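You operate a simulated robot arm through the tools that you are given. There is no shell and no other tool. Be economical: measure what you need, move in short steps, check, and stop when the job is done.

Carry out the task below with a simulated robot arm. There is one attempt and no reset: what you move stays moved.

TASK
Pull-test the hose end on the jig: pass tray at 200 N, else redo tray.
Fine: lock the clamp before the pull, hand clear of the nest; free the clamp after.
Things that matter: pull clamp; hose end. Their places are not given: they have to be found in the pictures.

Only the result counts: the job must be done as asked and must still hold three seconds after the hand-in. Knocking over, shifting, dropping, spilling or breaking anything else fails it.

THE ROBOT
A 7-joint arm with a two-finger parallel gripper, fixed in place. Base frame: the origin is at the foot of the arm, x ahead of it, y to its left, z up; the work surface is at about z = 860. Lengths are in mm, angles in degrees, forces in N, time in s.
With the tool pointing down near the work surface it reaches from about 300 to 700 mm from the base axis. Its first joint turns from -66.0 to 66.0 degrees. Payload 1.57 kg.
The tool frame sits at the grasp point between the pads (the TCP): z along the fingers, y along the line on which they close. The tips reach 30 mm beyond it. Largest opening 110 mm; finger width 24, thickness 12; the body of the gripper, 48 by 112 mm, starts 78 mm behind the TCP.
Orientation is that of the tool frame in the base frame, as [roll, pitch, yaw] about the fixed x, y, z axes, in that order (R = Rz(yaw) Ry(pitch) Rx(roll)). With the fingers straight down and closing along the base's y, the tool's x points along the base's -x, its y along +y and its z along -z.

THE INTERFACE
- The arm moves only by the tool step_arm. Its argument "increments" is a list that holds one entry, the list of rows, each a list of 7 numbers: the shift along the base's x, y, z in units of 300 mm (1.0 is 300 mm), then the turn, a rotation vector about the base's x, y, z in units of 45 degrees (1.0 is 45 degrees), then the gripper command, from -1 (shut) to 1 (fully open), values between in proportion. In form: [[[x, y, z, rx, ry, rz, claw], ...]]. A call has 1 to 8 rows; each row is the pose to reach, as a shift and turn from the pose commanded when the call began. A call with a number of a shift or a turn outside -1 to 1 is refused whole. Each row takes 0.2 s and may step no farther than 50 mm and 8.6 degrees from the row before; otherwise, or with a gripper value out of range, the whole call is refused. A pose out of reach is approached as far as the arm can. The call stops where the force on the tool passes 60 N (or 10 N more than at its start, if that is more) or the arm is blocked; 0.2 s more then pass. The fingers move at their own pace (about 108 mm/s each) and stop on an object; they squeeze with about 43 N. The grip force told is the motor's: it shows also when the fingers shut on nothing. Time passes only in rows, and 0.2 s behind the last, so rows that repeat a pose let the fingers close. It gives the time, the measured TCP pose, the force on the tool (base axes), the opening and the grip force at its end, in the units of the frame above (readings bear some noise).
- Cameras (640 x 400 px; columns grow to the right, rows downward): "scene" is fixed at [154.9, -374.7, 1404.6]; the picture's right is [0.87, -0.50, 0.00], its down [-0.26, -0.45, -0.86] and it looks along [0.43, 0.74, -0.52] (base axes); focal length 345 px, centre (320, 200). "wrist" rides on the gripper at [-36, 0, -80] in the tool frame; the picture's right is [0.00, -1.00, 0.00], its down [0.97, 0.00, -0.24] and it looks along [0.24, 0.00, 0.97] (tool axes); focal length 218 px, centre (320, 200).
- snapshot(camera): a new picture of that camera. It takes no simulated time.
- probe_pixels(camera, pixels): for up to 12 pixels [column, row] of the newest picture of that camera ("zoom" is the newest enlarged one), the place [x, y, z] in the base frame of the surface seen there, good to about 3 mm, but the place of the scene camera against the robot may be out by one fixed shift of up to 18 mm in any direction. It takes no simulated time.
- enlarge(camera, box): a new picture of the part [left, top, right, bottom] of that camera's present view, enlarged. It takes no simulated time.
- job_done(): hands the job in; it is judged then, once.

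Work in short steps. Measure before you move; look again where a grasp or a placing could have gone wrong, and mend it. You have 80 turns and 34 pictures in all, those below and enlarged ones among them. Open the gripper and draw the arm clear of the work before you hand the job in, unless the task says otherwise; then end with one line.

The tools are called after "Call:" as name(argument=value, ...) on one line, values as JSON. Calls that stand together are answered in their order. step_arm: Moves the arm, as the interface text tells. Its arguments: {"type":"object","properties":{"increments":{"type":"array","items":{"type":"array","items":{"type":"array","items":{"type":"number"}}}}},"required":["increments"]} The other tools are called the same way: snapshot (camera) takes a picture; probe_pixels (camera, pixels) gives the place of the surface under pixels of a picture; enlarge (camera, box) takes an enlarged picture of a part of a camera's view; job_done () hands the job in.

At the start:

```text
clock: 0.0
eef_pos: [357.5, 56.5, 1251.0]
orientation: [180.0, -0.1, 180.0]
wrist_force: [0.8, 0.0, -0.4]
width: 110.0
grasp_force: 0.0
```

scene: 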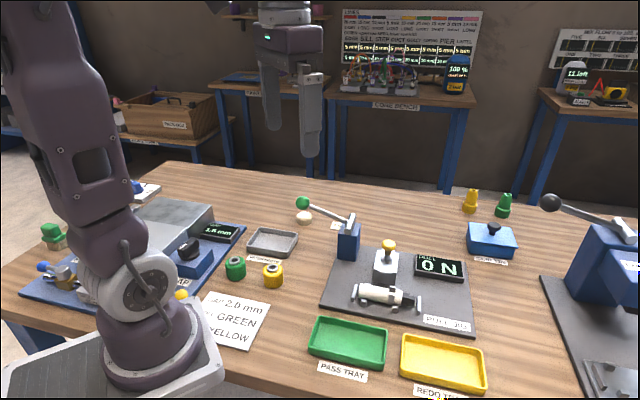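
wrist: 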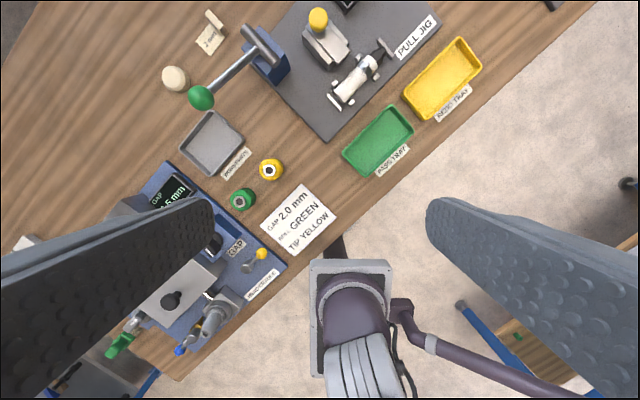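

The pull jig is seen around scene (400,285), with a green-ball lever at (303,203), a yellow-knob part at (388,250), and a display at (438,267). I enlarge the jig for detail.

Call:
enlarge(camera="scene", box=[280, 180, 500, 340])

Call:
enlarge(camera="wrist", box=[150, 0, 490, 200])

```text
2.50 times, centred on (390, 260) of scene
```

zoom: 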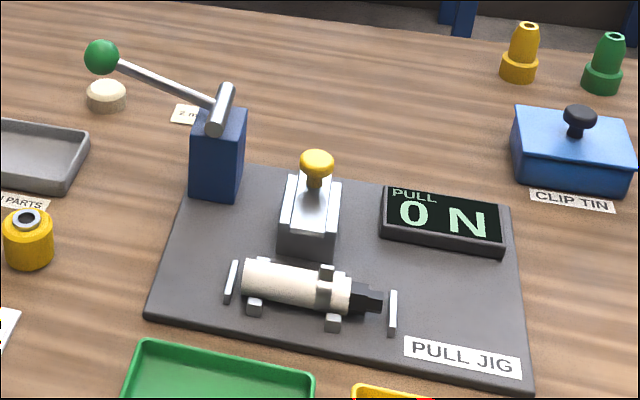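

```text
1.88 times, centred on (320, 100) of wrist
```

zoom: 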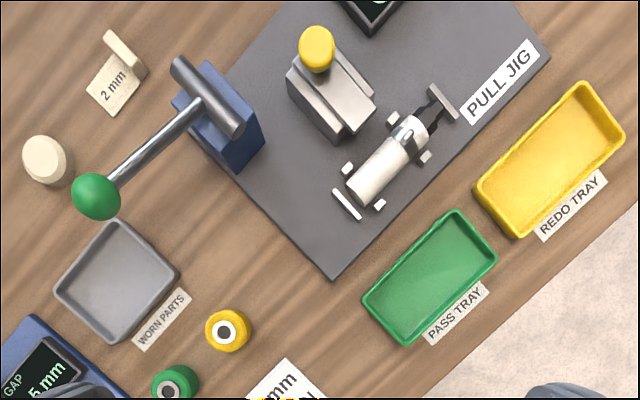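

The yellow knob sits on a slide block at zoom (316,50), beside the hose in its nest at (390,160), and the green lever ball is at (96,196). I measure these in the wrist zoom.

Call:
probe_pixels(camera="zoom", pixels=[[316, 45], [318, 68], [345, 85], [300, 85], [360, 95], [335, 125], [96, 196], [150, 145], [180, 70], [235, 125], [225, 150], [350, 190]])

Call:
probe_pixels(camera="zoom", pixels=[[380, 165], [408, 128], [410, 145], [434, 105], [443, 104], [347, 204], [430, 275], [550, 160], [330, 262], [458, 212], [365, 298], [580, 85]])

Call:
probe_pixels(camera="scene", pixels=[[388, 243], [303, 202], [347, 343], [443, 365], [380, 294], [350, 218]])

```text
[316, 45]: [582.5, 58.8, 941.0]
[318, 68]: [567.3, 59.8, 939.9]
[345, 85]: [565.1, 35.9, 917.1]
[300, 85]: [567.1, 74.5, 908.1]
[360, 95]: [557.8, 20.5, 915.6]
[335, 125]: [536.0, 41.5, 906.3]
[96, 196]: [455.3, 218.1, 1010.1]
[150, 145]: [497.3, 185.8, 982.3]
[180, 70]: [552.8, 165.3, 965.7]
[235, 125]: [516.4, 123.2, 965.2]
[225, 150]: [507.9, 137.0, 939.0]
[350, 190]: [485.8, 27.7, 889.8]
```

```text
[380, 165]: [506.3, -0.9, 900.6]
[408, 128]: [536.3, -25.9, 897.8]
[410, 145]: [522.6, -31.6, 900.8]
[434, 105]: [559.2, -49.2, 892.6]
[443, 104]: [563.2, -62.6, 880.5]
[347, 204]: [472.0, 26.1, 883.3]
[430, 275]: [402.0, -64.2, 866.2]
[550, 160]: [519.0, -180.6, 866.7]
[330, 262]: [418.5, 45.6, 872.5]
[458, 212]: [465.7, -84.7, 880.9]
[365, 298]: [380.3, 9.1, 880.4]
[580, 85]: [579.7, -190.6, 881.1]
```

```text
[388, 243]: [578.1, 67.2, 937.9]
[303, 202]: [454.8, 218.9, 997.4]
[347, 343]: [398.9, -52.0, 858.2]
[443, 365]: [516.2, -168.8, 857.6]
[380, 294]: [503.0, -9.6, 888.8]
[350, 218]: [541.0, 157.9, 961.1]
```

Scene agrees with wrist within about 10 mm. The hose axis runs along u≈(0.69,-0.72) and the clamp block sits about 90 mm off the nest, perpendicular to it. I move over the jig, turned +45° to line up with it, for a closer view.

Call:
step_arm(increments=[[[0.07, -0.02, -0.05, 0, 0, 0.16, 1], [0.15, -0.04, -0.1, 0, 0, 0.33, 1], [0.24, -0.06, -0.15, 0, 0, 0.5, 1], [0.33, -0.08, -0.2, 0, 0, 0.67, 1], [0.42, -0.1, -0.25, 0, 0, 0.84, 1], [0.5, -0.12, -0.3, 0, 0, 1.0, 1], [0.5, -0.12, -0.3, 0, 0, 1.0, 1]]])

Call:
snapshot(camera="wrist")

```text
clock: 1.6
eef_pos: [509.6, 20.5, 1159.7]
orientation: [-180.0, 0.0, -135.0]
wrist_force: [-0.8, -0.4, -0.3]
width: 110.1
grasp_force: 0.0
```

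```text
29 pictures are left
```

wrist: 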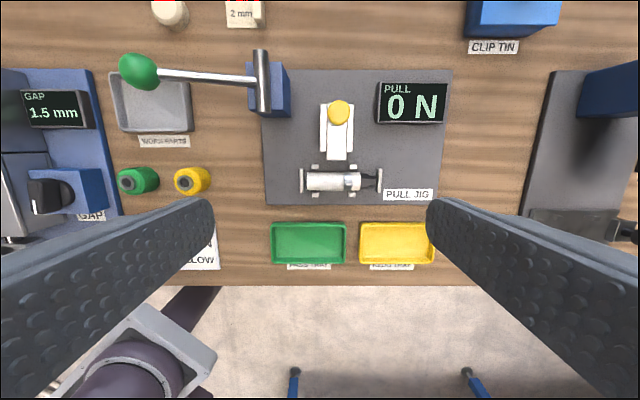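

The jig is now square in the picture, so its yaw is 45°. I enlarge the clamp and nest area.

Call:
enlarge(camera="wrist", box=[260, 80, 420, 210])

```text
3.08 times, centred on (340, 145) of wrist
```

zoom: 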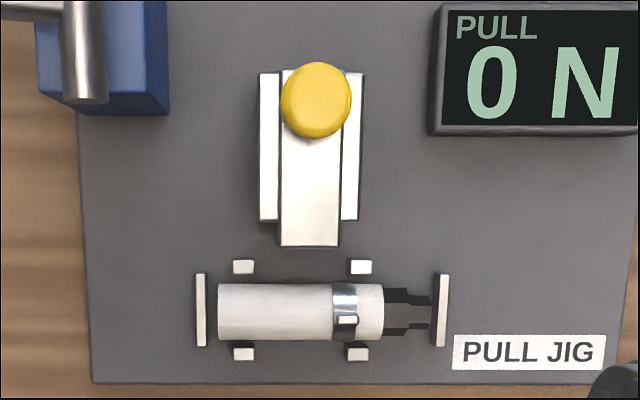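

The clamp is a sliding bar with the yellow knob, pointing at the hose body. I measure the knob, bar end, hose, rails and fitting.

Call:
probe_pixels(camera="zoom", pixels=[[316, 98], [284, 98], [350, 98], [316, 66], [310, 242], [310, 200], [350, 215], [268, 80], [300, 310], [300, 286], [300, 338], [220, 310]])

Call:
probe_pixels(camera="zoom", pixels=[[382, 310], [201, 310], [441, 310], [345, 300], [345, 320], [243, 266], [360, 354], [410, 295], [316, 130], [84, 50], [150, 50], [300, 160]])

Call:
probe_pixels(camera="wrist", pixels=[[138, 70], [155, 75], [240, 80], [260, 60], [170, 12], [308, 243], [396, 243], [273, 226], [344, 226], [274, 262], [344, 262], [230, 79]])

```text
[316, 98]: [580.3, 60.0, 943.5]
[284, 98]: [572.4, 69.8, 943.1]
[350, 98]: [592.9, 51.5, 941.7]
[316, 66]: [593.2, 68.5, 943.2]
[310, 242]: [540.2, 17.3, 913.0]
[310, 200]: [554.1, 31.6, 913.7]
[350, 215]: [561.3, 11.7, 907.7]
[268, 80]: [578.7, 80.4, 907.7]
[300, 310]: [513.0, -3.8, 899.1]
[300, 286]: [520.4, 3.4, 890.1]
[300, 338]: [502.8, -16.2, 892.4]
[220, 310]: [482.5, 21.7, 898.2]
```

```text
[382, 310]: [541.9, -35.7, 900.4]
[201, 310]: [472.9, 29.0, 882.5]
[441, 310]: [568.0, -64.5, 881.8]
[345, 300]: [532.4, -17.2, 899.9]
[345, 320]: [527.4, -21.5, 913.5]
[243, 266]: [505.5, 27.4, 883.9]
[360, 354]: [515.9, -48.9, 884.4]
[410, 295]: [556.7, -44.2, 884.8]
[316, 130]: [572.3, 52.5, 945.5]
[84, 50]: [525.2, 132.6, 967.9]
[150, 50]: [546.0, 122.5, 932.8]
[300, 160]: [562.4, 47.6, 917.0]
```

```text
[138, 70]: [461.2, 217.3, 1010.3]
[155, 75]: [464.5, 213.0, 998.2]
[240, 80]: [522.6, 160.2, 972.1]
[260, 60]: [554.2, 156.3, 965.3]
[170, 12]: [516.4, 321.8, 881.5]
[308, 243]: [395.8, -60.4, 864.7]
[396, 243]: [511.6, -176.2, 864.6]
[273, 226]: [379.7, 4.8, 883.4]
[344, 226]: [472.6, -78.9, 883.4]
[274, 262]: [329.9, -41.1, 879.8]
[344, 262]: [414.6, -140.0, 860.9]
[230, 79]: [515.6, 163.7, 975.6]
```

Knob centre is ≈(582,60), top 943, about 27 mm wide; bar end at v≈394 and hose axis at v≈360, so the bar slides about 35 mm along (-0.71,-0.71). I go above the knob with the fingers at about 60 mm, then check.

Call:
step_arm(increments=[[[0.062, 0.033, -0.13, 0, 0, 0, 0.1], [0.124, 0.066, -0.26, 0, 0, 0, 0.1], [0.186, 0.1, -0.39, 0, 0, 0, 0.1], [0.248, 0.132, -0.52, 0, 0, 0, 0.1], [0.248, 0.132, -0.52, 0, 0, 0, 0.1]]])

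Call:
snapshot(camera="wrist")

```text
clock: 2.8
eef_pos: [580.2, 60.1, 1001.8]
orientation: [-179.9, 0.0, -135.0]
wrist_force: [-0.2, 0.1, -0.5]
width: 60.7
grasp_force: 0.1
```

```text
27 pictures are left
```

wrist: 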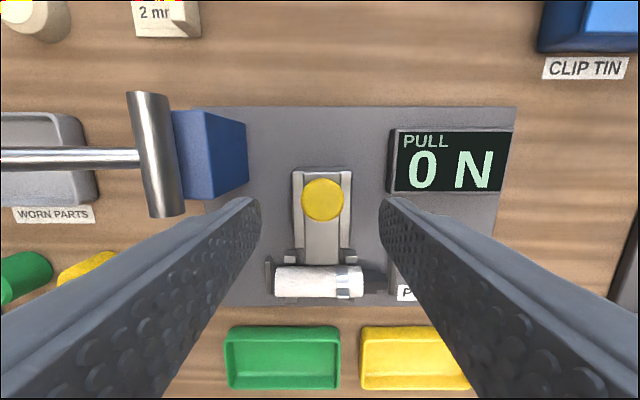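

The knob at (322,199) is centred between the fingers. I go down to z≈953 and close on it.

Call:
step_arm(increments=[[[0, 0, -0.08, 0, 0, 0, 0.1], [0, 0, -0.16, 0, 0, 0, 0.1], [0, 0, -0.16, 0, 0, 0, -1], [0, 0, -0.16, 0, 0, 0, -1], [0, 0, -0.16, 0, 0, 0, -1]]])

```text
clock: 4.0
eef_pos: [580.7, 57.4, 956.8]
orientation: [-179.8, 0.0, -134.9]
wrist_force: [7.7, -7.0, -4.5]
width: 29.1
grasp_force: 39.1
```

The knob is held (29 mm wide). I slide it along (-0.71,-0.71) in small steps, starting with 24 mm.

Call:
step_arm(increments=[[[-0.014, -0.014, -0.16, 0, 0, 0, -1], [-0.028, -0.028, -0.16, 0, 0, 0, -1], [-0.042, -0.042, -0.16, 0, 0, 0, -1], [-0.056, -0.056, -0.16, 0, 0, 0, -1]]])

```text
clock: 4.4
eef_pos: [580.0, 57.1, 936.9]
orientation: [-179.3, 0.9, -134.9]
wrist_force: [-16.3, 0.8, 36.9]
width: 29.6
grasp_force: 39.2
stopped in row 1: the force on the tool passed its limit (the readings are from after the stop); the commanded pose is now the measured one
```

I wrongly kept the z term, so it went down about 20 mm and touched the rails (tips ≈907). I raise back 16 mm first, and check the knob.

Call:
step_arm(increments=[[[0, 0, 0.01, 0, 0, 0, 0.1], [0, 0, 0.03, 0, 0, 0, 0.1], [0, 0, 0.053, 0, 0, 0, 0.1], [0, 0, 0.053, 0, 0, 0, 0.1]]])

Call:
snapshot(camera="wrist")

Call:
enlarge(camera="scene", box=[280, 180, 500, 340])

```text
clock: 5.4
eef_pos: [582.3, 57.0, 950.7]
orientation: [-179.1, 1.0, -134.7]
wrist_force: [1.1, -0.3, -0.1]
width: 60.5
grasp_force: 0.0
```

```text
26 pictures are left
```

wrist: 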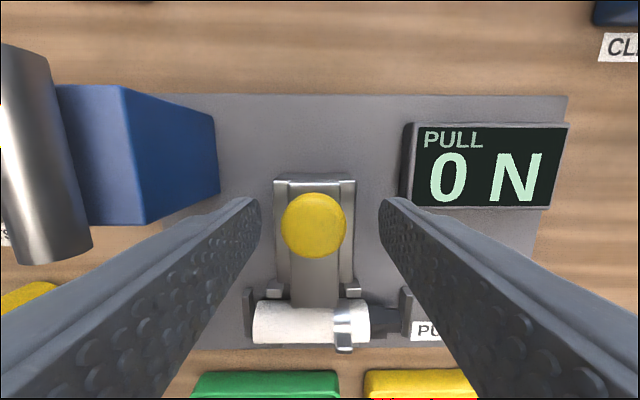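

```text
2.50 times, centred on (390, 260) of scene
```

zoom: 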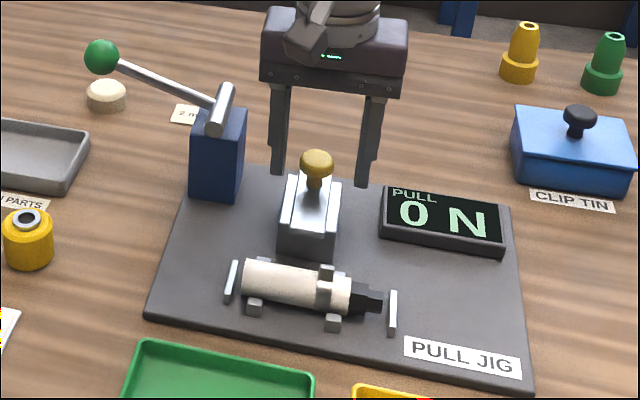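

Nothing was disturbed; the knob is still in place and the fingers are open. I level the 1.3° tilt, then grip again at this height and slide with no z shift.

Call:
step_arm(increments=[[[0, 0, 0.005, 0, 0.03, 0, 0.1], [0, 0, 0.005, 0, 0.03, 0, 0.1], [0, 0, 0.005, 0, 0.03, 0, -1], [0, 0, 0.005, 0, 0.03, 0, -1], [0, 0, 0.005, 0, 0.03, 0, -1]]])

Call:
step_arm(increments=[[[-0.014, -0.014, 0, 0, 0, 0, -1], [-0.028, -0.028, 0, 0, 0, 0, -1], [-0.042, -0.042, 0, 0, 0, 0, -1], [-0.056, -0.056, 0, 0, 0, 0, -1]]])

```text
clock: 6.6
eef_pos: [583.0, 56.9, 952.7]
orientation: [179.7, 0.0, -134.8]
wrist_force: [-14.3, 13.5, 3.8]
width: 28.6
grasp_force: 38.8
```

```text
clock: 7.6
eef_pos: [562.5, 39.1, 952.6]
orientation: [179.8, -0.2, -134.9]
wrist_force: [-12.5, 13.9, -24.8]
width: 29.0
grasp_force: 38.5
```

It slid about 26 mm with modest force. I look before continuing.

Call:
snapshot(camera="wrist")

Call:
enlarge(camera="scene", box=[280, 180, 500, 340])

```text
24 pictures are left
```

wrist: 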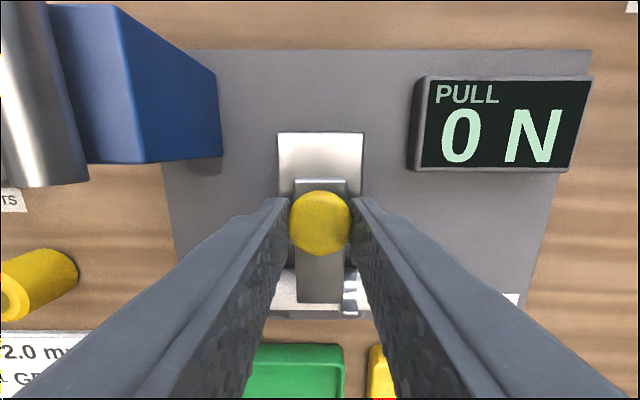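

```text
2.50 times, centred on (390, 260) of scene
```

zoom: 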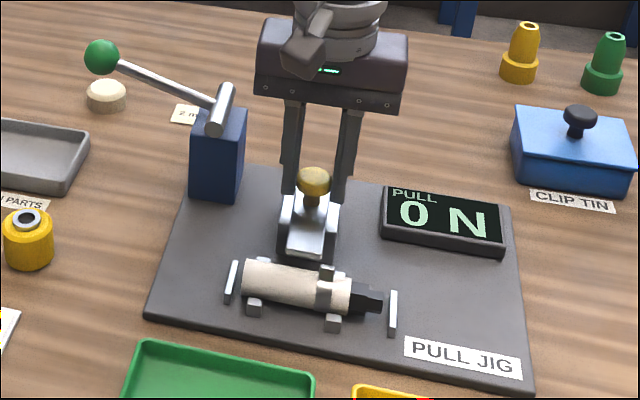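

The bar has advanced to the hose's near side. I continue in small steps until it stops.

Call:
step_arm(increments=[[[-0.009, -0.009, 0, 0, 0, 0, -1], [-0.018, -0.018, 0, 0, 0, 0, -1], [-0.027, -0.027, 0, 0, 0, 0, -1], [-0.036, -0.036, 0, 0, 0, 0, -1]]])

```text
clock: 8.6
eef_pos: [554.0, 29.6, 954.0]
orientation: [179.9, 0.1, -134.7]
wrist_force: [-12.3, 14.2, -21.8]
width: 28.8
grasp_force: 38.5
```

Still no resistance along the slide (force is only across it); 39 mm so far. I keep going.

Call:
step_arm(increments=[[[-0.009, -0.009, 0, 0, 0, 0, -1], [-0.018, -0.018, 0, 0, 0, 0, -1], [-0.027, -0.027, 0, 0, 0, 0, -1], [-0.036, -0.036, 0, 0, 0, 0, -1]]])

Call:
snapshot(camera="wrist")

```text
clock: 9.6
eef_pos: [545.6, 23.4, 956.4]
orientation: [-180.0, 0.5, -134.7]
wrist_force: [8.0, 34.4, 3.8]
width: 29.3
grasp_force: 38.7
```

```text
22 pictures are left
```

wrist: 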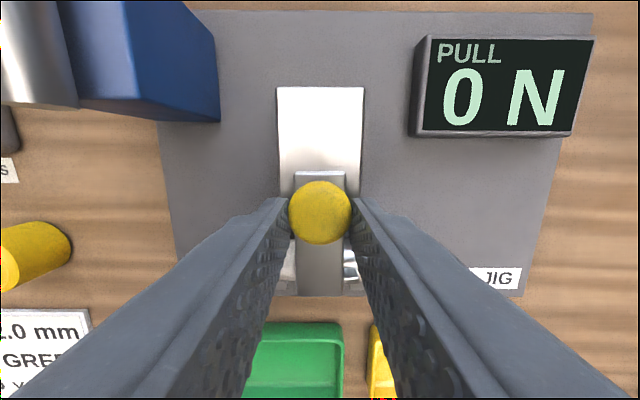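

Force along the slide rose to 30 N at 50 mm of travel: the end stop is reached. I relieve, open and lift straight up, then look.

Call:
step_arm(increments=[[[0, 0, 0, 0, 0, 0, 0.1], [0, 0, 0, 0, 0, 0, 0.1], [0, 0, 0.1, 0, 0, 0, 0.1], [0, 0, 0.24, 0, 0, 0, 0.1], [0, 0, 0.38, 0, 0, 0, 0.1], [0, 0, 0.5, 0, 0, 0, 0.1], [0, 0, 0.5, 0, 0, 0, 0.1]]])

Call:
enlarge(camera="wrist", box=[160, 60, 480, 260])

Call:
enlarge(camera="scene", box=[280, 180, 500, 340])

```text
clock: 11.2
eef_pos: [541.2, 19.6, 1100.9]
orientation: [179.8, 0.0, -134.9]
wrist_force: [-0.9, 0.4, 0.5]
width: 60.7
grasp_force: 0.0
```

```text
2.00 times, centred on (320, 160) of wrist
```

zoom: 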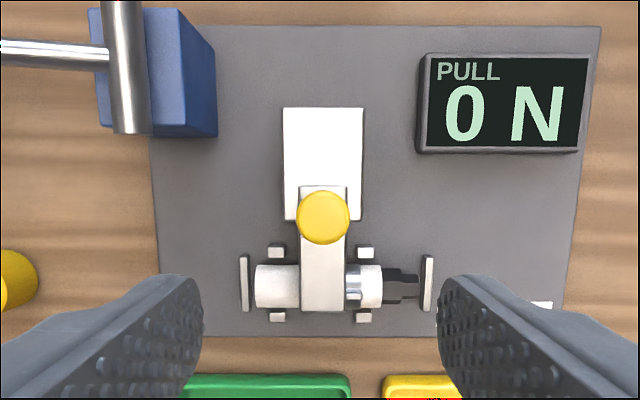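

```text
2.50 times, centred on (390, 260) of scene
```

zoom: 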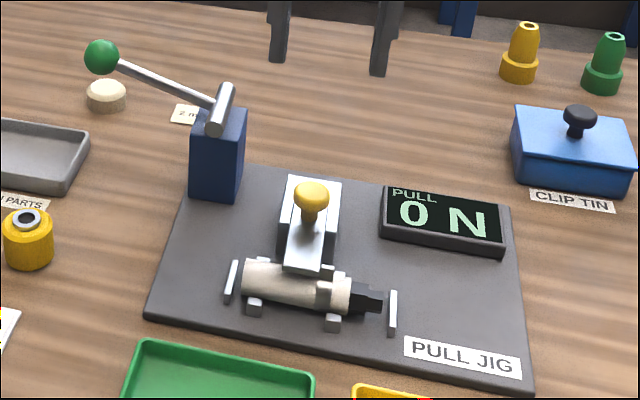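

The bar now lies across the hose: clamp locked. Next is the lever, whose ball is at ≈(458,218,997) with its pivot axis along v. I move clear of the nest toward it, turning -90° in two calls so the fingers close across its swing plane.

Call:
step_arm(increments=[[[-0.023, 0.055, 0.02, 0, 0, -0.17, 0.1], [-0.046, 0.11, 0.04, 0, 0, -0.34, 0.1], [-0.07, 0.165, 0.05, 0, 0, -0.5, 0.1], [-0.093, 0.22, 0.05, 0, 0, -0.67, 0.1], [-0.116, 0.275, 0.05, 0, 0, -0.84, 0.1], [-0.14, 0.33, 0.05, 0, 0, -1.0, 0.1]]])

Call:
step_arm(increments=[[[-0.023, 0.055, 0, 0, 0, -0.17, 0.1], [-0.046, 0.11, 0, 0, 0, -0.34, 0.1], [-0.07, 0.165, 0, 0, 0, -0.5, 0.1], [-0.093, 0.22, 0, 0, 0, -0.67, 0.1], [-0.116, 0.275, 0, 0, 0, -0.84, 0.1], [-0.14, 0.33, 0, 0, 0, -1.0, 0.1], [-0.14, 0.33, 0, 0, 0, -1.0, 0.1]]])

Call:
snapshot(camera="wrist")

```text
clock: 12.6
eef_pos: [501.5, 120.3, 1117.2]
orientation: [179.9, -0.1, 180.0]
wrist_force: [-0.1, 0.2, -1.0]
width: 60.6
grasp_force: 0.0
```

```text
clock: 14.2
eef_pos: [459.8, 218.2, 1119.2]
orientation: [179.9, 0.0, 135.1]
wrist_force: [-0.1, -0.4, 0.3]
width: 60.5
grasp_force: 0.1
```

```text
19 pictures are left
```

wrist: 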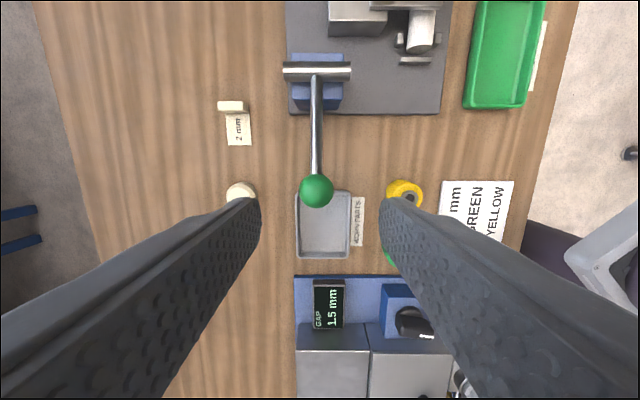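

The ball is at (317,190). I measure it and the lever and pivot from here.

Call:
probe_pixels(camera="wrist", pixels=[[317, 190], [302, 190], [332, 190], [317, 176], [317, 204], [316, 130], [316, 90], [316, 71], [288, 71], [348, 71]])

```text
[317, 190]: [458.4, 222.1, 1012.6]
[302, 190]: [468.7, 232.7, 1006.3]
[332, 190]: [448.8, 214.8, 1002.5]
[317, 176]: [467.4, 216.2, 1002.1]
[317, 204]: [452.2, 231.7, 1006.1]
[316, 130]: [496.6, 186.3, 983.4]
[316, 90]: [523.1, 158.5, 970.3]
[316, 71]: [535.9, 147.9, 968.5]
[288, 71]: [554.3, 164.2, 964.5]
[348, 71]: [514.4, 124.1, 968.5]
```

Ball centre ≈(459,223,998). I lower onto it and close.

Call:
step_arm(increments=[[[0, 0.013, -0.14, 0, 0, 0, 0.1], [0, 0.013, -0.27, 0, 0, 0, 0.1], [0, 0.013, -0.4, 0, 0, 0, 0.1], [0, 0.013, -0.4, 0, 0, 0, 0.1], [0, 0.013, -0.4, 0, 0, 0, -1], [0, 0.013, -0.4, 0, 0, 0, -1], [0, 0.013, -0.4, 0, 0, 0, -1]]])

```text
clock: 15.8
eef_pos: [459.7, 222.2, 1001.1]
orientation: [179.5, 0.1, 135.2]
wrist_force: [26.4, 24.0, -8.4]
width: 33.0
grasp_force: 40.7
```

Held (33 mm), but with a 36 N side load along +v; I shift about 2 mm that way to ease it.

Call:
step_arm(increments=[[[0.005, 0.005, 0, 0, 0, 0, -1], [0.005, 0.005, 0, 0, 0, 0, -1]]])

```text
clock: 16.4
eef_pos: [459.7, 223.2, 1000.7]
orientation: [179.7, 0.0, 135.2]
wrist_force: [12.8, 20.3, 3.2]
width: 33.4
grasp_force: 40.8
```

Now I test the lever downward along its arc (about 15 mm).

Call:
step_arm(increments=[[[-0.003, 0.003, -0.012, 0, 0, 0, -1], [-0.006, 0.006, -0.025, 0, 0, 0, -1], [-0.009, 0.009, -0.037, 0, 0, 0, -1], [-0.011, 0.011, -0.05, 0, 0, 0, -1]]])

Call:
enlarge(camera="scene", box=[280, 180, 500, 340])

```text
clock: 17.4
eef_pos: [457.6, 225.0, 984.1]
orientation: [179.8, 0.2, 135.1]
wrist_force: [13.2, 15.6, 14.3]
width: 33.3
grasp_force: 41.2
```

```text
2.50 times, centred on (390, 260) of scene
```

zoom: 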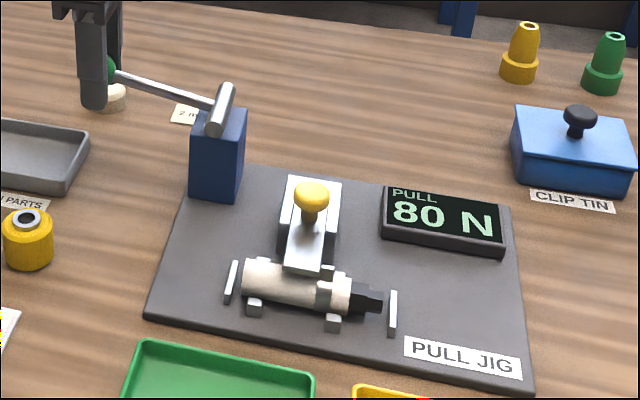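

The display reads 80 N with the ball lowered about 16 mm. Lowering is right, so I continue about 18 mm and read again.

Call:
step_arm(increments=[[[-0.002, 0.002, -0.015, 0, 0, 0, -1], [-0.004, 0.004, -0.03, 0, 0, 0, -1], [-0.005, 0.005, -0.045, 0, 0, 0, -1], [-0.006, 0.006, -0.06, 0, 0, 0, -1]]])

Call:
enlarge(camera="scene", box=[280, 180, 500, 340])

```text
clock: 18.4
eef_pos: [455.9, 227.5, 964.9]
orientation: [179.9, 0.0, 135.1]
wrist_force: [9.9, 7.0, 14.0]
width: 33.2
grasp_force: 41.1
```

```text
2.50 times, centred on (390, 260) of scene
```

zoom: 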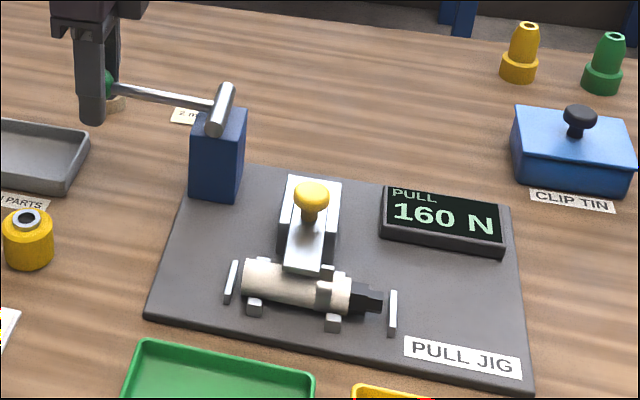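

160 N, about 4 N/mm, and the hose still holds. I go another 10 mm down toward 200 N.

Call:
step_arm(increments=[[[0, 0, -0.012, 0, 0, 0, -1], [0, 0, -0.024, 0, 0, 0, -1], [0, 0, -0.034, 0, 0, 0, -1], [0, 0, -0.034, 0, 0, 0, -1]]])

Call:
enlarge(camera="scene", box=[280, 180, 500, 340])

```text
clock: 19.4
eef_pos: [455.8, 227.1, 954.8]
orientation: [179.9, 0.0, 135.1]
wrist_force: [8.9, 5.9, 15.4]
width: 33.5
grasp_force: 41.2
```

```text
2.50 times, centred on (390, 260) of scene
```

zoom: 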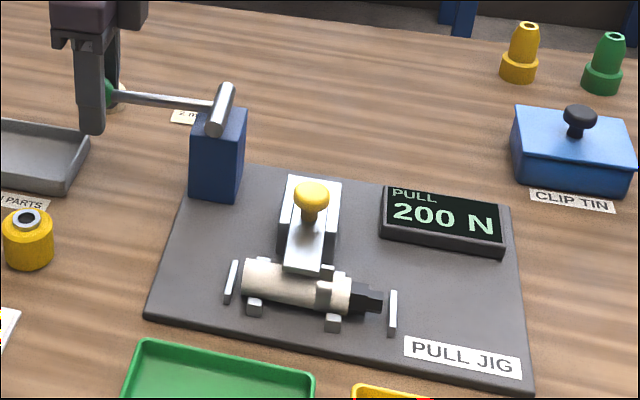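

200 N reached with no visible slip of the fitting. I hold with 2 mm more to be sure of the value and look closer at the nest and display.

Call:
step_arm(increments=[[[0, 0, -0.006, 0, 0, 0, -1], [0, 0, -0.006, 0, 0, 0, -1], [0, 0, -0.006, 0, 0, 0, -1]]])

Call:
enlarge(camera="scene", box=[345, 235, 475, 325])

```text
clock: 20.2
eef_pos: [455.3, 226.6, 953.0]
orientation: [180.0, 0.1, 135.2]
wrist_force: [10.5, 0.0, 14.0]
width: 33.4
grasp_force: 41.1
```

```text
4.44 times, centred on (410, 280) of scene
```

zoom: 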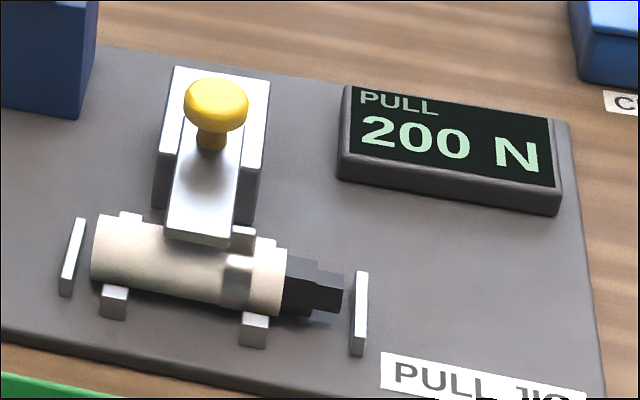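

Still 200 N, fitting in place. I hold one more second and read again before easing the lever back.

Call:
step_arm(increments=[[[0, 0, -0.003, 0, 0, 0, -1], [0, 0, -0.003, 0, 0, 0, -1], [0, 0, -0.003, 0, 0, 0, -1], [0, 0, -0.003, 0, 0, 0, -1], [0, 0, -0.003, 0, 0, 0, -1]]])

Call:
enlarge(camera="scene", box=[280, 180, 500, 340])

```text
clock: 21.4
eef_pos: [455.4, 227.0, 951.9]
orientation: [179.8, 0.0, 135.1]
wrist_force: [3.8, -0.4, 11.3]
width: 33.4
grasp_force: 41.2
```

```text
2.50 times, centred on (390, 260) of scene
```

zoom: 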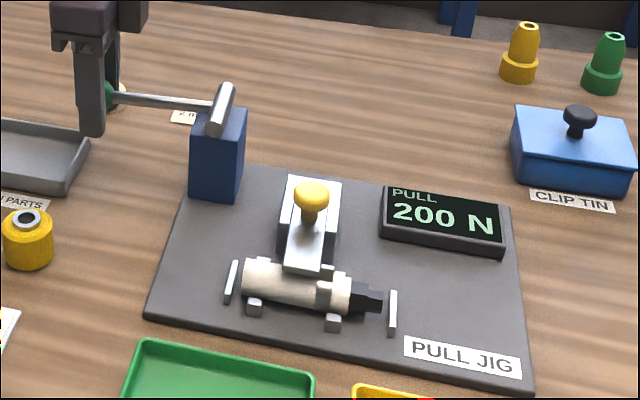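

200 N held: it passes. I raise the lever back along its arc to the start position.

Call:
step_arm(increments=[[[0, 0, 0.025, 0, 0, 0, -1], [0, 0, 0.05, 0, 0, 0, -1], [0.003, -0.003, 0.08, 0, 0, 0, -1], [0.006, -0.006, 0.11, 0, 0, 0, -1], [0.01, -0.01, 0.137, 0, 0, 0, -1], [0.014, -0.014, 0.163, 0, 0, 0, -1], [0.014, -0.014, 0.163, 0, 0, 0, -1]]])

Call:
step_arm(increments=[[[0, 0, 0, 0, 0, 0, 0.1], [0, 0, 0, 0, 0, 0, 0.1], [0, 0, 0.15, 0, 0, 0, 0.1], [0, 0, 0.3, 0, 0, 0, 0.1], [0, 0, 0.4, 0, 0, 0, 0.1], [0, 0, 0.4, 0, 0, 0, 0.1]]])

Call:
enlarge(camera="scene", box=[280, 180, 500, 340])

```text
clock: 23.0
eef_pos: [460.3, 223.1, 999.5]
orientation: [-179.9, 0.0, 135.1]
wrist_force: [2.5, -2.7, -34.9]
width: 33.4
grasp_force: 40.8
```

```text
clock: 24.4
eef_pos: [461.4, 223.2, 1122.3]
orientation: [179.9, -0.1, 135.1]
wrist_force: [0.2, 0.9, 0.0]
width: 60.3
grasp_force: 0.2
```

```text
2.50 times, centred on (390, 260) of scene
```

zoom: 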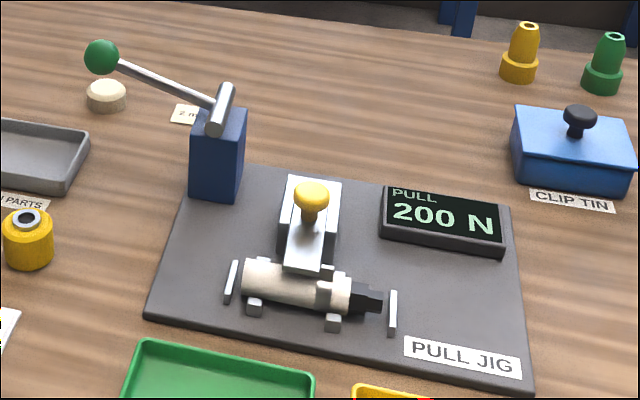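

The lever is back at rest and the display keeps the 200 N reading. Now I return over the knob, which was gripped at ≈(545.6,23.4), turning +90°.

Call:
step_arm(increments=[[[0.023, -0.055, 0, 0, 0, 0.17, 0.1], [0.046, -0.11, 0, 0, 0, 0.34, 0.1], [0.07, -0.165, 0, 0, 0, 0.5, 0.1], [0.093, -0.22, 0, 0, 0, 0.67, 0.1], [0.116, -0.275, 0, 0, 0, 0.84, 0.1], [0.14, -0.333, 0, 0, 0, 1.0, 0.1]]])

Call:
step_arm(increments=[[[0.023, -0.055, 0, 0, 0, 0.17, 0.1], [0.046, -0.11, -0.04, 0, 0, 0.34, 0.1], [0.07, -0.165, -0.1, 0, 0, 0.5, 0.1], [0.093, -0.22, -0.16, 0, 0, 0.67, 0.1], [0.116, -0.275, -0.24, 0, 0, 0.84, 0.1], [0.14, -0.333, -0.34, 0, 0, 1.0, 0.1], [0.14, -0.333, -0.34, 0, 0, 1.0, 0.1]]])

Call:
snapshot(camera="wrist")

```text
clock: 25.8
eef_pos: [502.4, 123.8, 1123.4]
orientation: [179.9, -0.1, -179.7]
wrist_force: [1.5, 0.1, 0.1]
width: 60.2
grasp_force: 0.0
```

```text
clock: 27.4
eef_pos: [543.2, 25.8, 1019.6]
orientation: [180.0, 0.0, -134.9]
wrist_force: [-1.0, 0.8, 0.4]
width: 60.7
grasp_force: 0.2
```

```text
12 pictures are left
```

wrist: 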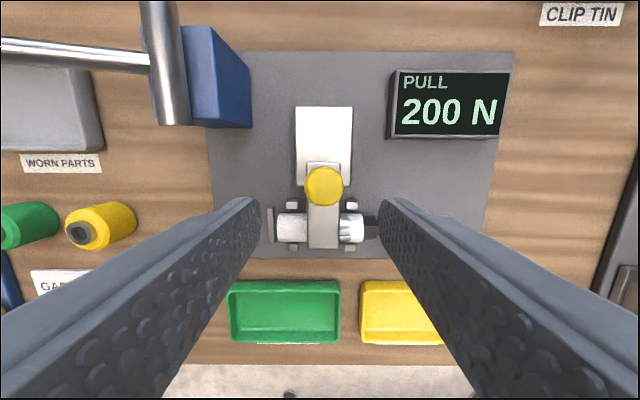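

The knob is at (324,186), about 2 mm to +u. I correct, lower to z≈954 and close.

Call:
step_arm(increments=[[[0.007, -0.007, -0.11, 0, 0, 0, 0.1], [0.007, -0.007, -0.218, 0, 0, 0, 0.1], [0.007, -0.007, -0.218, 0, 0, 0, 0.1], [0.007, -0.007, -0.218, 0, 0, 0, -1], [0.007, -0.007, -0.218, 0, 0, 0, -1], [0.007, -0.007, -0.218, 0, 0, 0, -1]]])

Call:
step_arm(increments=[[[0.018, 0.018, 0, 0, 0, 0, -1], [0.036, 0.036, 0, 0, 0, 0, -1], [0.054, 0.054, 0, 0, 0, 0, -1], [0.072, 0.072, 0, 0, 0, 0, -1], [0.09, 0.09, 0, 0, 0, 0, -1], [0.104, 0.104, 0, 0, 0, 0, -1], [0.117, 0.117, 0, 0, 0, 0, -1], [0.12, 0.12, 0, 0, 0, 0, -1]]])

```text
clock: 28.8
eef_pos: [546.9, 23.8, 956.3]
orientation: [179.8, 0.0, -135.0]
wrist_force: [0.5, 1.4, -4.6]
width: 28.8
grasp_force: 38.7
```

```text
clock: 30.6
eef_pos: [578.1, 56.6, 953.9]
orientation: [179.7, -0.3, -134.9]
wrist_force: [-36.0, 6.3, 19.1]
width: 29.0
grasp_force: 39.2
```

The bar moved back about 45 mm with some resistance at the end; I press back 4 mm more, then release and lift.

Call:
step_arm(increments=[[[0.005, 0.005, 0, 0, 0, 0, -1], [0.01, 0.01, 0, 0, 0, 0, -1], [0.01, 0.01, 0, 0, 0, 0, -1]]])

Call:
step_arm(increments=[[[0, 0, 0, 0, 0, 0, 0.1], [0, 0, 0, 0, 0, 0, 0.1], [0, 0, 0.1, 0, 0, 0, 0.1], [-0.05, -0.05, 0.25, 0, 0, 0, 0.1], [-0.1, -0.1, 0.4, 0, 0, 0, 0.1], [-0.14, -0.14, 0.5, 0, 0, 0, 0.1], [-0.14, -0.14, 0.5, 0, 0, 0, 0.1]]])

Call:
enlarge(camera="wrist", box=[160, 60, 480, 260])

```text
clock: 31.4
eef_pos: [582.0, 57.9, 952.7]
orientation: [179.5, -0.6, -134.9]
wrist_force: [-37.4, -3.5, -6.9]
width: 29.0
grasp_force: 38.6
```

```text
clock: 33.0
eef_pos: [544.8, 19.1, 1103.1]
orientation: [179.9, 0.1, -134.9]
wrist_force: [0.5, -0.1, -0.1]
width: 60.6
grasp_force: 0.1
```

```text
2.00 times, centred on (320, 160) of wrist
```

zoom: 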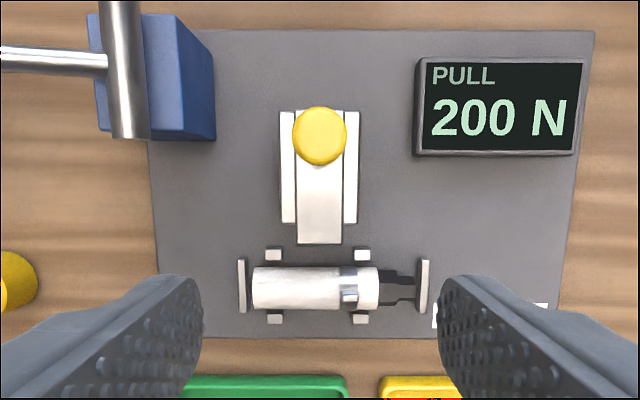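

The clamp is fully back and open, and the hose lies undisturbed. I measure the hose again for the pick, plus the bar end, posts and plate.

Call:
probe_pixels(camera="zoom", pixels=[[310, 268], [310, 288], [310, 307], [255, 288], [376, 288], [320, 242], [273, 255], [361, 255], [274, 319], [361, 319], [220, 260], [350, 290]])

```text
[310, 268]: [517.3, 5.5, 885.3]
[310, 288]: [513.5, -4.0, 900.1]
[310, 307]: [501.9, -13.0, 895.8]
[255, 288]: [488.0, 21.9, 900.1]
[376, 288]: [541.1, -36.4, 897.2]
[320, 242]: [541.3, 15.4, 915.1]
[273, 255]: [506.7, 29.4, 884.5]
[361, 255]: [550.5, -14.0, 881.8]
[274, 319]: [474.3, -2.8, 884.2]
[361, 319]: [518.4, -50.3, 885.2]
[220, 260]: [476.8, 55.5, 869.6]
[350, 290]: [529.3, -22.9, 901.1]
```

Hose axis centre is v≈357, u≈369; the bar end at v≈394 leaves 22 mm for a 12 mm finger, so I use a 39 mm opening. I turn -90° above the hose toward (512,-8).

Call:
step_arm(increments=[[[-0.01, -0.01, 0, 0, 0, -0.17, -0.3], [-0.02, -0.02, 0, 0, 0, -0.34, -0.3], [-0.03, -0.03, 0, 0, 0, -0.5, -0.3], [-0.04, -0.04, 0, 0, 0, -0.67, -0.3], [-0.05, -0.045, 0, 0, 0, -0.84, -0.3], [-0.054, -0.045, 0, 0, 0, -1.0, -0.3]]])

Call:
step_arm(increments=[[[-0.01, -0.01, -0.03, 0, 0, -0.17, -0.3], [-0.02, -0.02, -0.07, 0, 0, -0.34, -0.3], [-0.03, -0.03, -0.1, 0, 0, -0.5, -0.3], [-0.04, -0.04, -0.15, 0, 0, -0.67, -0.3], [-0.05, -0.045, -0.2, 0, 0, -0.84, -0.3], [-0.054, -0.045, -0.25, 0, 0, -1.0, -0.3], [-0.054, -0.045, -0.25, 0, 0, -1.0, -0.3]]])

Call:
snapshot(camera="wrist")

```text
clock: 34.4
eef_pos: [528.1, 5.3, 1103.0]
orientation: [179.9, 0.0, -179.9]
wrist_force: [-0.2, 0.1, 0.2]
width: 38.4
grasp_force: 0.1
```

```text
clock: 36.0
eef_pos: [510.8, -8.8, 1028.2]
orientation: [179.9, -0.1, 134.9]
wrist_force: [0.6, -0.5, 0.2]
width: 38.7
grasp_force: 0.0
```

```text
10 pictures are left
```

wrist: 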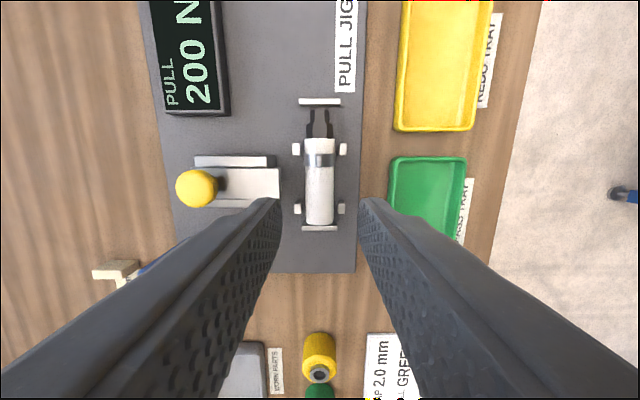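

The hose at column 319 is centred between the fingers. I lower in stages to z≈905.

Call:
step_arm(increments=[[[0.003, 0.003, -0.12, 0, 0, 0, -0.3], [0.003, 0.003, -0.24, 0, 0, 0, -0.3], [0.003, 0.003, -0.34, 0, 0, 0, -0.3], [0.003, 0.003, -0.38, 0, 0, 0, -0.3], [0.003, 0.003, -0.41, 0, 0, 0, -0.3], [0.003, 0.003, -0.41, 0, 0, 0, -0.3]]])

Call:
snapshot(camera="wrist")

```text
clock: 37.4
eef_pos: [511.9, -7.9, 907.7]
orientation: [179.8, 0.1, 135.2]
wrist_force: [-6.0, 3.4, 37.9]
width: 37.5
grasp_force: 0.0
```

```text
9 pictures are left
```

wrist: 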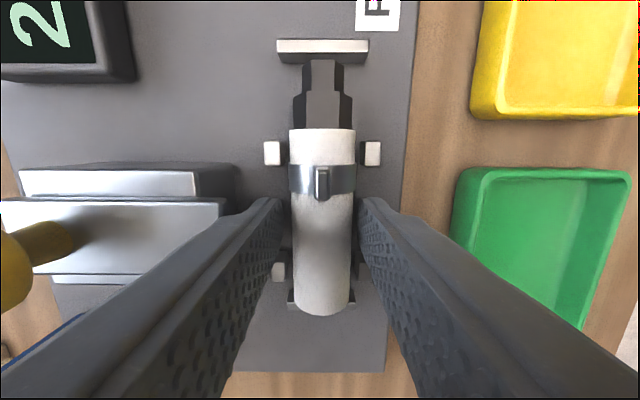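

The fingertips touch something at z≈878 (38 N upward), between the posts. I raise 3 mm and close gently there, with the tips still below the hose axis (≈885).

Call:
step_arm(increments=[[[0, 0, 0.015, 0, 0, 0, -0.3], [0, 0, 0.015, 0, 0, 0, -0.3]]])

Call:
step_arm(increments=[[[0, 0, 0, 0, 0, 0, -1], [0, 0, 0, 0, 0, 0, -1], [0, 0, 0, 0, 0, 0, -1]]])

```text
clock: 38.0
eef_pos: [511.1, -7.8, 909.3]
orientation: [179.9, 0.0, 135.2]
wrist_force: [0.1, -0.2, -0.3]
width: 38.2
grasp_force: 0.1
```

```text
clock: 38.8
eef_pos: [511.1, -7.9, 910.1]
orientation: [180.0, 0.0, 135.1]
wrist_force: [-0.5, 0.6, -0.9]
width: 29.1
grasp_force: 39.1
```

Held at 29 mm, the hose diameter. I lift straight up and check.

Call:
step_arm(increments=[[[0, 0, 0.03, 0, 0, 0, -1], [0, 0, 0.07, 0, 0, 0, -1], [0, 0, 0.13, 0, 0, 0, -1], [0, 0, 0.2, 0, 0, 0, -1], [0, 0, 0.28, 0, 0, 0, -1], [0, 0, 0.28, 0, 0, 0, -1]]])

Call:
snapshot(camera="wrist")

```text
clock: 40.2
eef_pos: [512.9, -8.1, 995.1]
orientation: [179.9, 0.0, 135.1]
wrist_force: [0.0, -0.3, -1.4]
width: 29.1
grasp_force: 38.8
```

```text
8 pictures are left
```

wrist: 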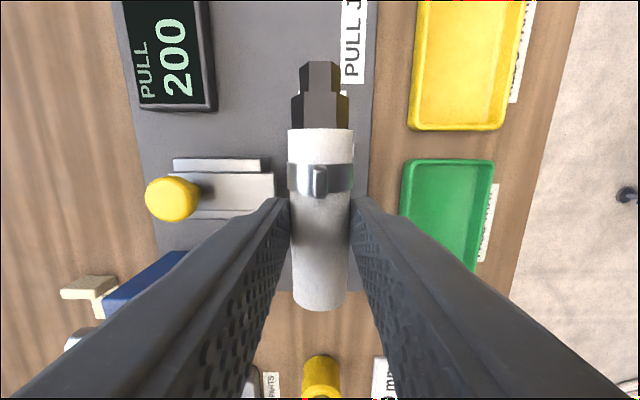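

The hose is held level. Before placing I measure the pass tray's inside and the hose ends.

Call:
enlarge(camera="scene", box=[290, 250, 500, 400])

Call:
probe_pixels(camera="wrist", pixels=[[320, 66], [320, 80], [320, 115], [320, 132], [320, 305], [320, 250], [410, 163], [490, 163], [420, 185], [450, 172], [450, 200], [450, 162]])

```text
2.67 times, centred on (395, 325) of scene
```

zoom: 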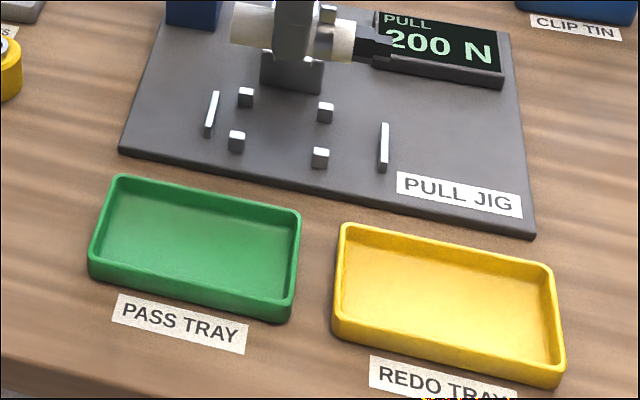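

```text
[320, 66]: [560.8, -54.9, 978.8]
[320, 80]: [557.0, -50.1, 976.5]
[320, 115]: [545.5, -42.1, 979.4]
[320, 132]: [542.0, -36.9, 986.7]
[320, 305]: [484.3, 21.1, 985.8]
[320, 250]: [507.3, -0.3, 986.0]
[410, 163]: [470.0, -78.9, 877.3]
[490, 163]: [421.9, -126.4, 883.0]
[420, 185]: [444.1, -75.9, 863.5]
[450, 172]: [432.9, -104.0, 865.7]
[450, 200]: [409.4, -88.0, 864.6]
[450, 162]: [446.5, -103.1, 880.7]
```

I measure the pass tray's inner ends in this enlarged view.

Call:
probe_pixels(camera="zoom", pixels=[[92, 240], [100, 245], [108, 245], [115, 245], [125, 240], [270, 270], [280, 268], [287, 270], [292, 265], [298, 265], [205, 198], [190, 285]])

```text
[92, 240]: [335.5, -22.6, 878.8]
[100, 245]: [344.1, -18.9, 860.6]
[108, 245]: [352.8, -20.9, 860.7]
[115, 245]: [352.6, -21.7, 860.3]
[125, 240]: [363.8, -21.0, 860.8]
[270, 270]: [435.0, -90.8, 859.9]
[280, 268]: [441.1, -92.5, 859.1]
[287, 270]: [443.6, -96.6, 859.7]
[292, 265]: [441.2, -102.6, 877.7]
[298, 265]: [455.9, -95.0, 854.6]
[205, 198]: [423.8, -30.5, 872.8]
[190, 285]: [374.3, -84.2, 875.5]
```

The tray inside is about 120 mm long, centred at u≈326, v≈240, and the hose is 109 mm long with its middle 13 mm to +u of the grip. I carry it to TCP (391,-51.5) above the tray and check.

Call:
step_arm(increments=[[[-0.08, -0.029, 0, 0, 0, 0, -1], [-0.16, -0.058, 0, 0, 0, 0, -1], [-0.24, -0.087, 0, 0, 0, 0, -1], [-0.32, -0.116, 0, 0, 0, 0, -1], [-0.406, -0.145, 0, 0, 0, 0, -1], [-0.406, -0.145, -0.1, 0, 0, 0, -1], [-0.406, -0.145, -0.1, 0, 0, 0, -1]]])

Call:
snapshot(camera="wrist")

Call:
enlarge(camera="scene", box=[270, 250, 500, 400])

```text
clock: 41.8
eef_pos: [389.8, -51.5, 963.7]
orientation: [180.0, 0.1, 135.1]
wrist_force: [0.4, -0.1, -1.2]
width: 29.6
grasp_force: 39.0
```

```text
6 pictures are left
```

wrist: 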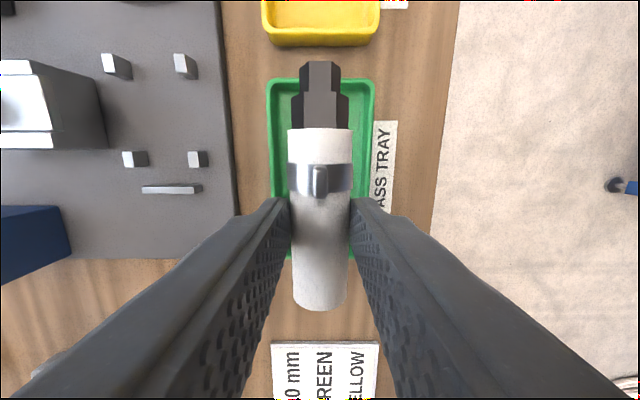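

```text
2.67 times, centred on (385, 325) of scene
```

zoom: 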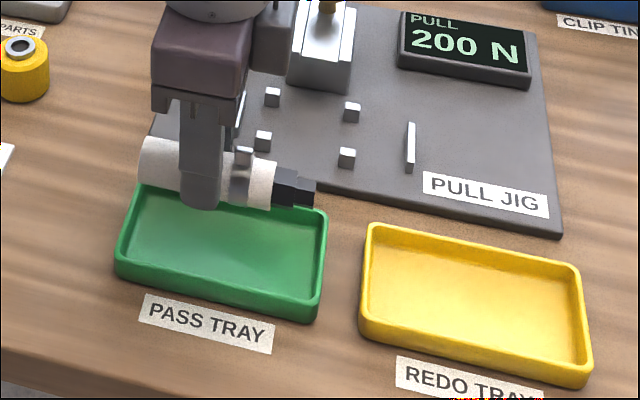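

The hose is centred across the tray (tray columns 268–375). I measure the tray's two ends and the hose tips here to check lengthwise.

Call:
probe_pixels(camera="wrist", pixels=[[290, 80], [290, 86], [290, 92], [360, 92], [290, 252], [290, 258], [320, 66], [320, 305], [270, 150], [371, 120], [285, 110]])

```text
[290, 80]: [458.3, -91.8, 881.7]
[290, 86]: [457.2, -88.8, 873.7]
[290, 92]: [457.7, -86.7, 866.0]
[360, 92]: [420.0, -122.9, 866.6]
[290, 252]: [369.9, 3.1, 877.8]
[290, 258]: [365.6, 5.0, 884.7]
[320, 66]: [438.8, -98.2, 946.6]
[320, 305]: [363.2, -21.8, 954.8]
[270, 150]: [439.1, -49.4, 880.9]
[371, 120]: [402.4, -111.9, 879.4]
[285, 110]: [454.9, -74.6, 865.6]
```

Tray inside runs u 259–385 and the hose 272–380, so I shift 4 mm to -u. Then I lower until it just rests on the floor.

Call:
step_arm(increments=[[[-0.007, 0.012, -0.05, 0, 0, 0, -1], [-0.007, 0.012, -0.1, 0, 0, 0, -1], [-0.007, 0.012, -0.15, 0, 0, 0, -1], [-0.007, 0.012, -0.18, 0, 0, 0, -1], [-0.007, 0.012, -0.19, 0, 0, 0, -1], [-0.007, 0.012, -0.198, 0, 0, 0, -1], [-0.007, 0.012, -0.198, 0, 0, 0, -1]]])

```text
clock: 43.4
eef_pos: [387.9, -46.9, 905.4]
orientation: [179.8, 0.2, 135.2]
wrist_force: [-5.2, 5.9, 58.4]
width: 29.3
grasp_force: 39.1
```

It rests on the floor with a firm 58 N; I ease up 2 mm, then open to about 35 mm.

Call:
step_arm(increments=[[[0, 0, 0.006, 0, 0, 0, -1], [0, 0, 0.008, 0, 0, 0, -1]]])

Call:
step_arm(increments=[[[0, 0, 0, 0, 0, 0, -0.38], [0, 0, 0, 0, 0, 0, -0.38], [0, 0, 0, 0, 0, 0, -0.38], [0, 0, 0.03, 0, 0, 0, -0.38], [0, 0, 0.08, 0, 0, 0, -0.38], [0, 0, 0.2, 0, 0, 0, -0.38], [0, 0, 0.35, 0, 0, 0, -0.38], [0, 0, 0.45, 0, 0, 0, -0.38]]])

Call:
snapshot(camera="wrist")

```text
clock: 44.0
eef_pos: [386.7, -47.8, 905.6]
orientation: [180.0, -0.1, 135.1]
wrist_force: [0.1, 0.1, -0.8]
width: 29.2
grasp_force: 39.1
```

```text
clock: 45.8
eef_pos: [387.1, -47.9, 1042.1]
orientation: [180.0, 0.1, 135.1]
wrist_force: [-0.7, -0.6, -0.3]
width: 34.1
grasp_force: 0.0
```

```text
4 pictures are left
```

wrist: 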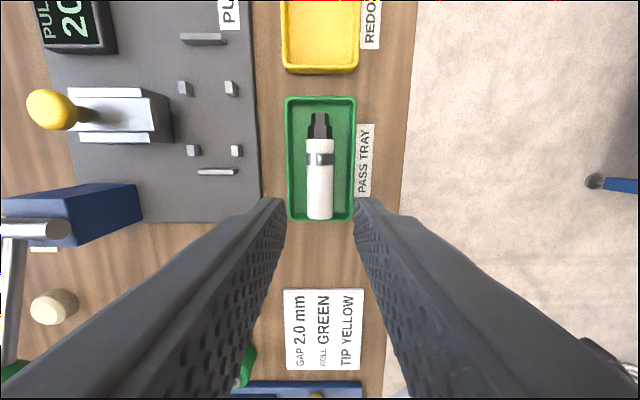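

The hose lies inside the green tray at (320,165), clear of the rim. I open fully and draw up and clear, then take one last scene picture.

Call:
step_arm(increments=[[[0, 0, 0.14, 0, 0, 0, 0.3], [0, 0, 0.28, 0, 0, 0, 1], [0, 0, 0.42, 0, 0, 0, 1], [0, 0, 0.5, 0, 0, 0, 1], [0, 0, 0.5, 0, 0, 0, 1]]])

Call:
snapshot(camera="scene")

```text
clock: 47.0
eef_pos: [388.3, -48.7, 1190.3]
orientation: [179.9, 0.0, 135.1]
wrist_force: [-0.5, -0.9, -0.4]
width: 110.1
grasp_force: 0.1
```

```text
3 pictures are left
```

scene: 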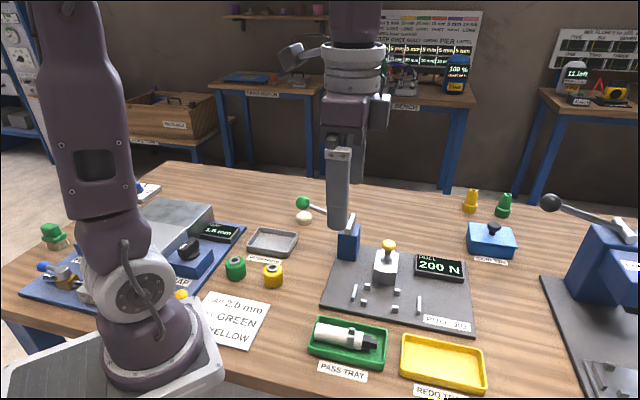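

The hose is in the pass tray (347,337), the clamp is back, the lever is at rest and the arm is clear, so I hand in.

Call:
job_done()

```text
The job is handed in.
```

The hose end held at 200 N with the clamp locked and the hand clear of the nest, so it is in the pass tray; the clamp is freed and the lever is back at rest.
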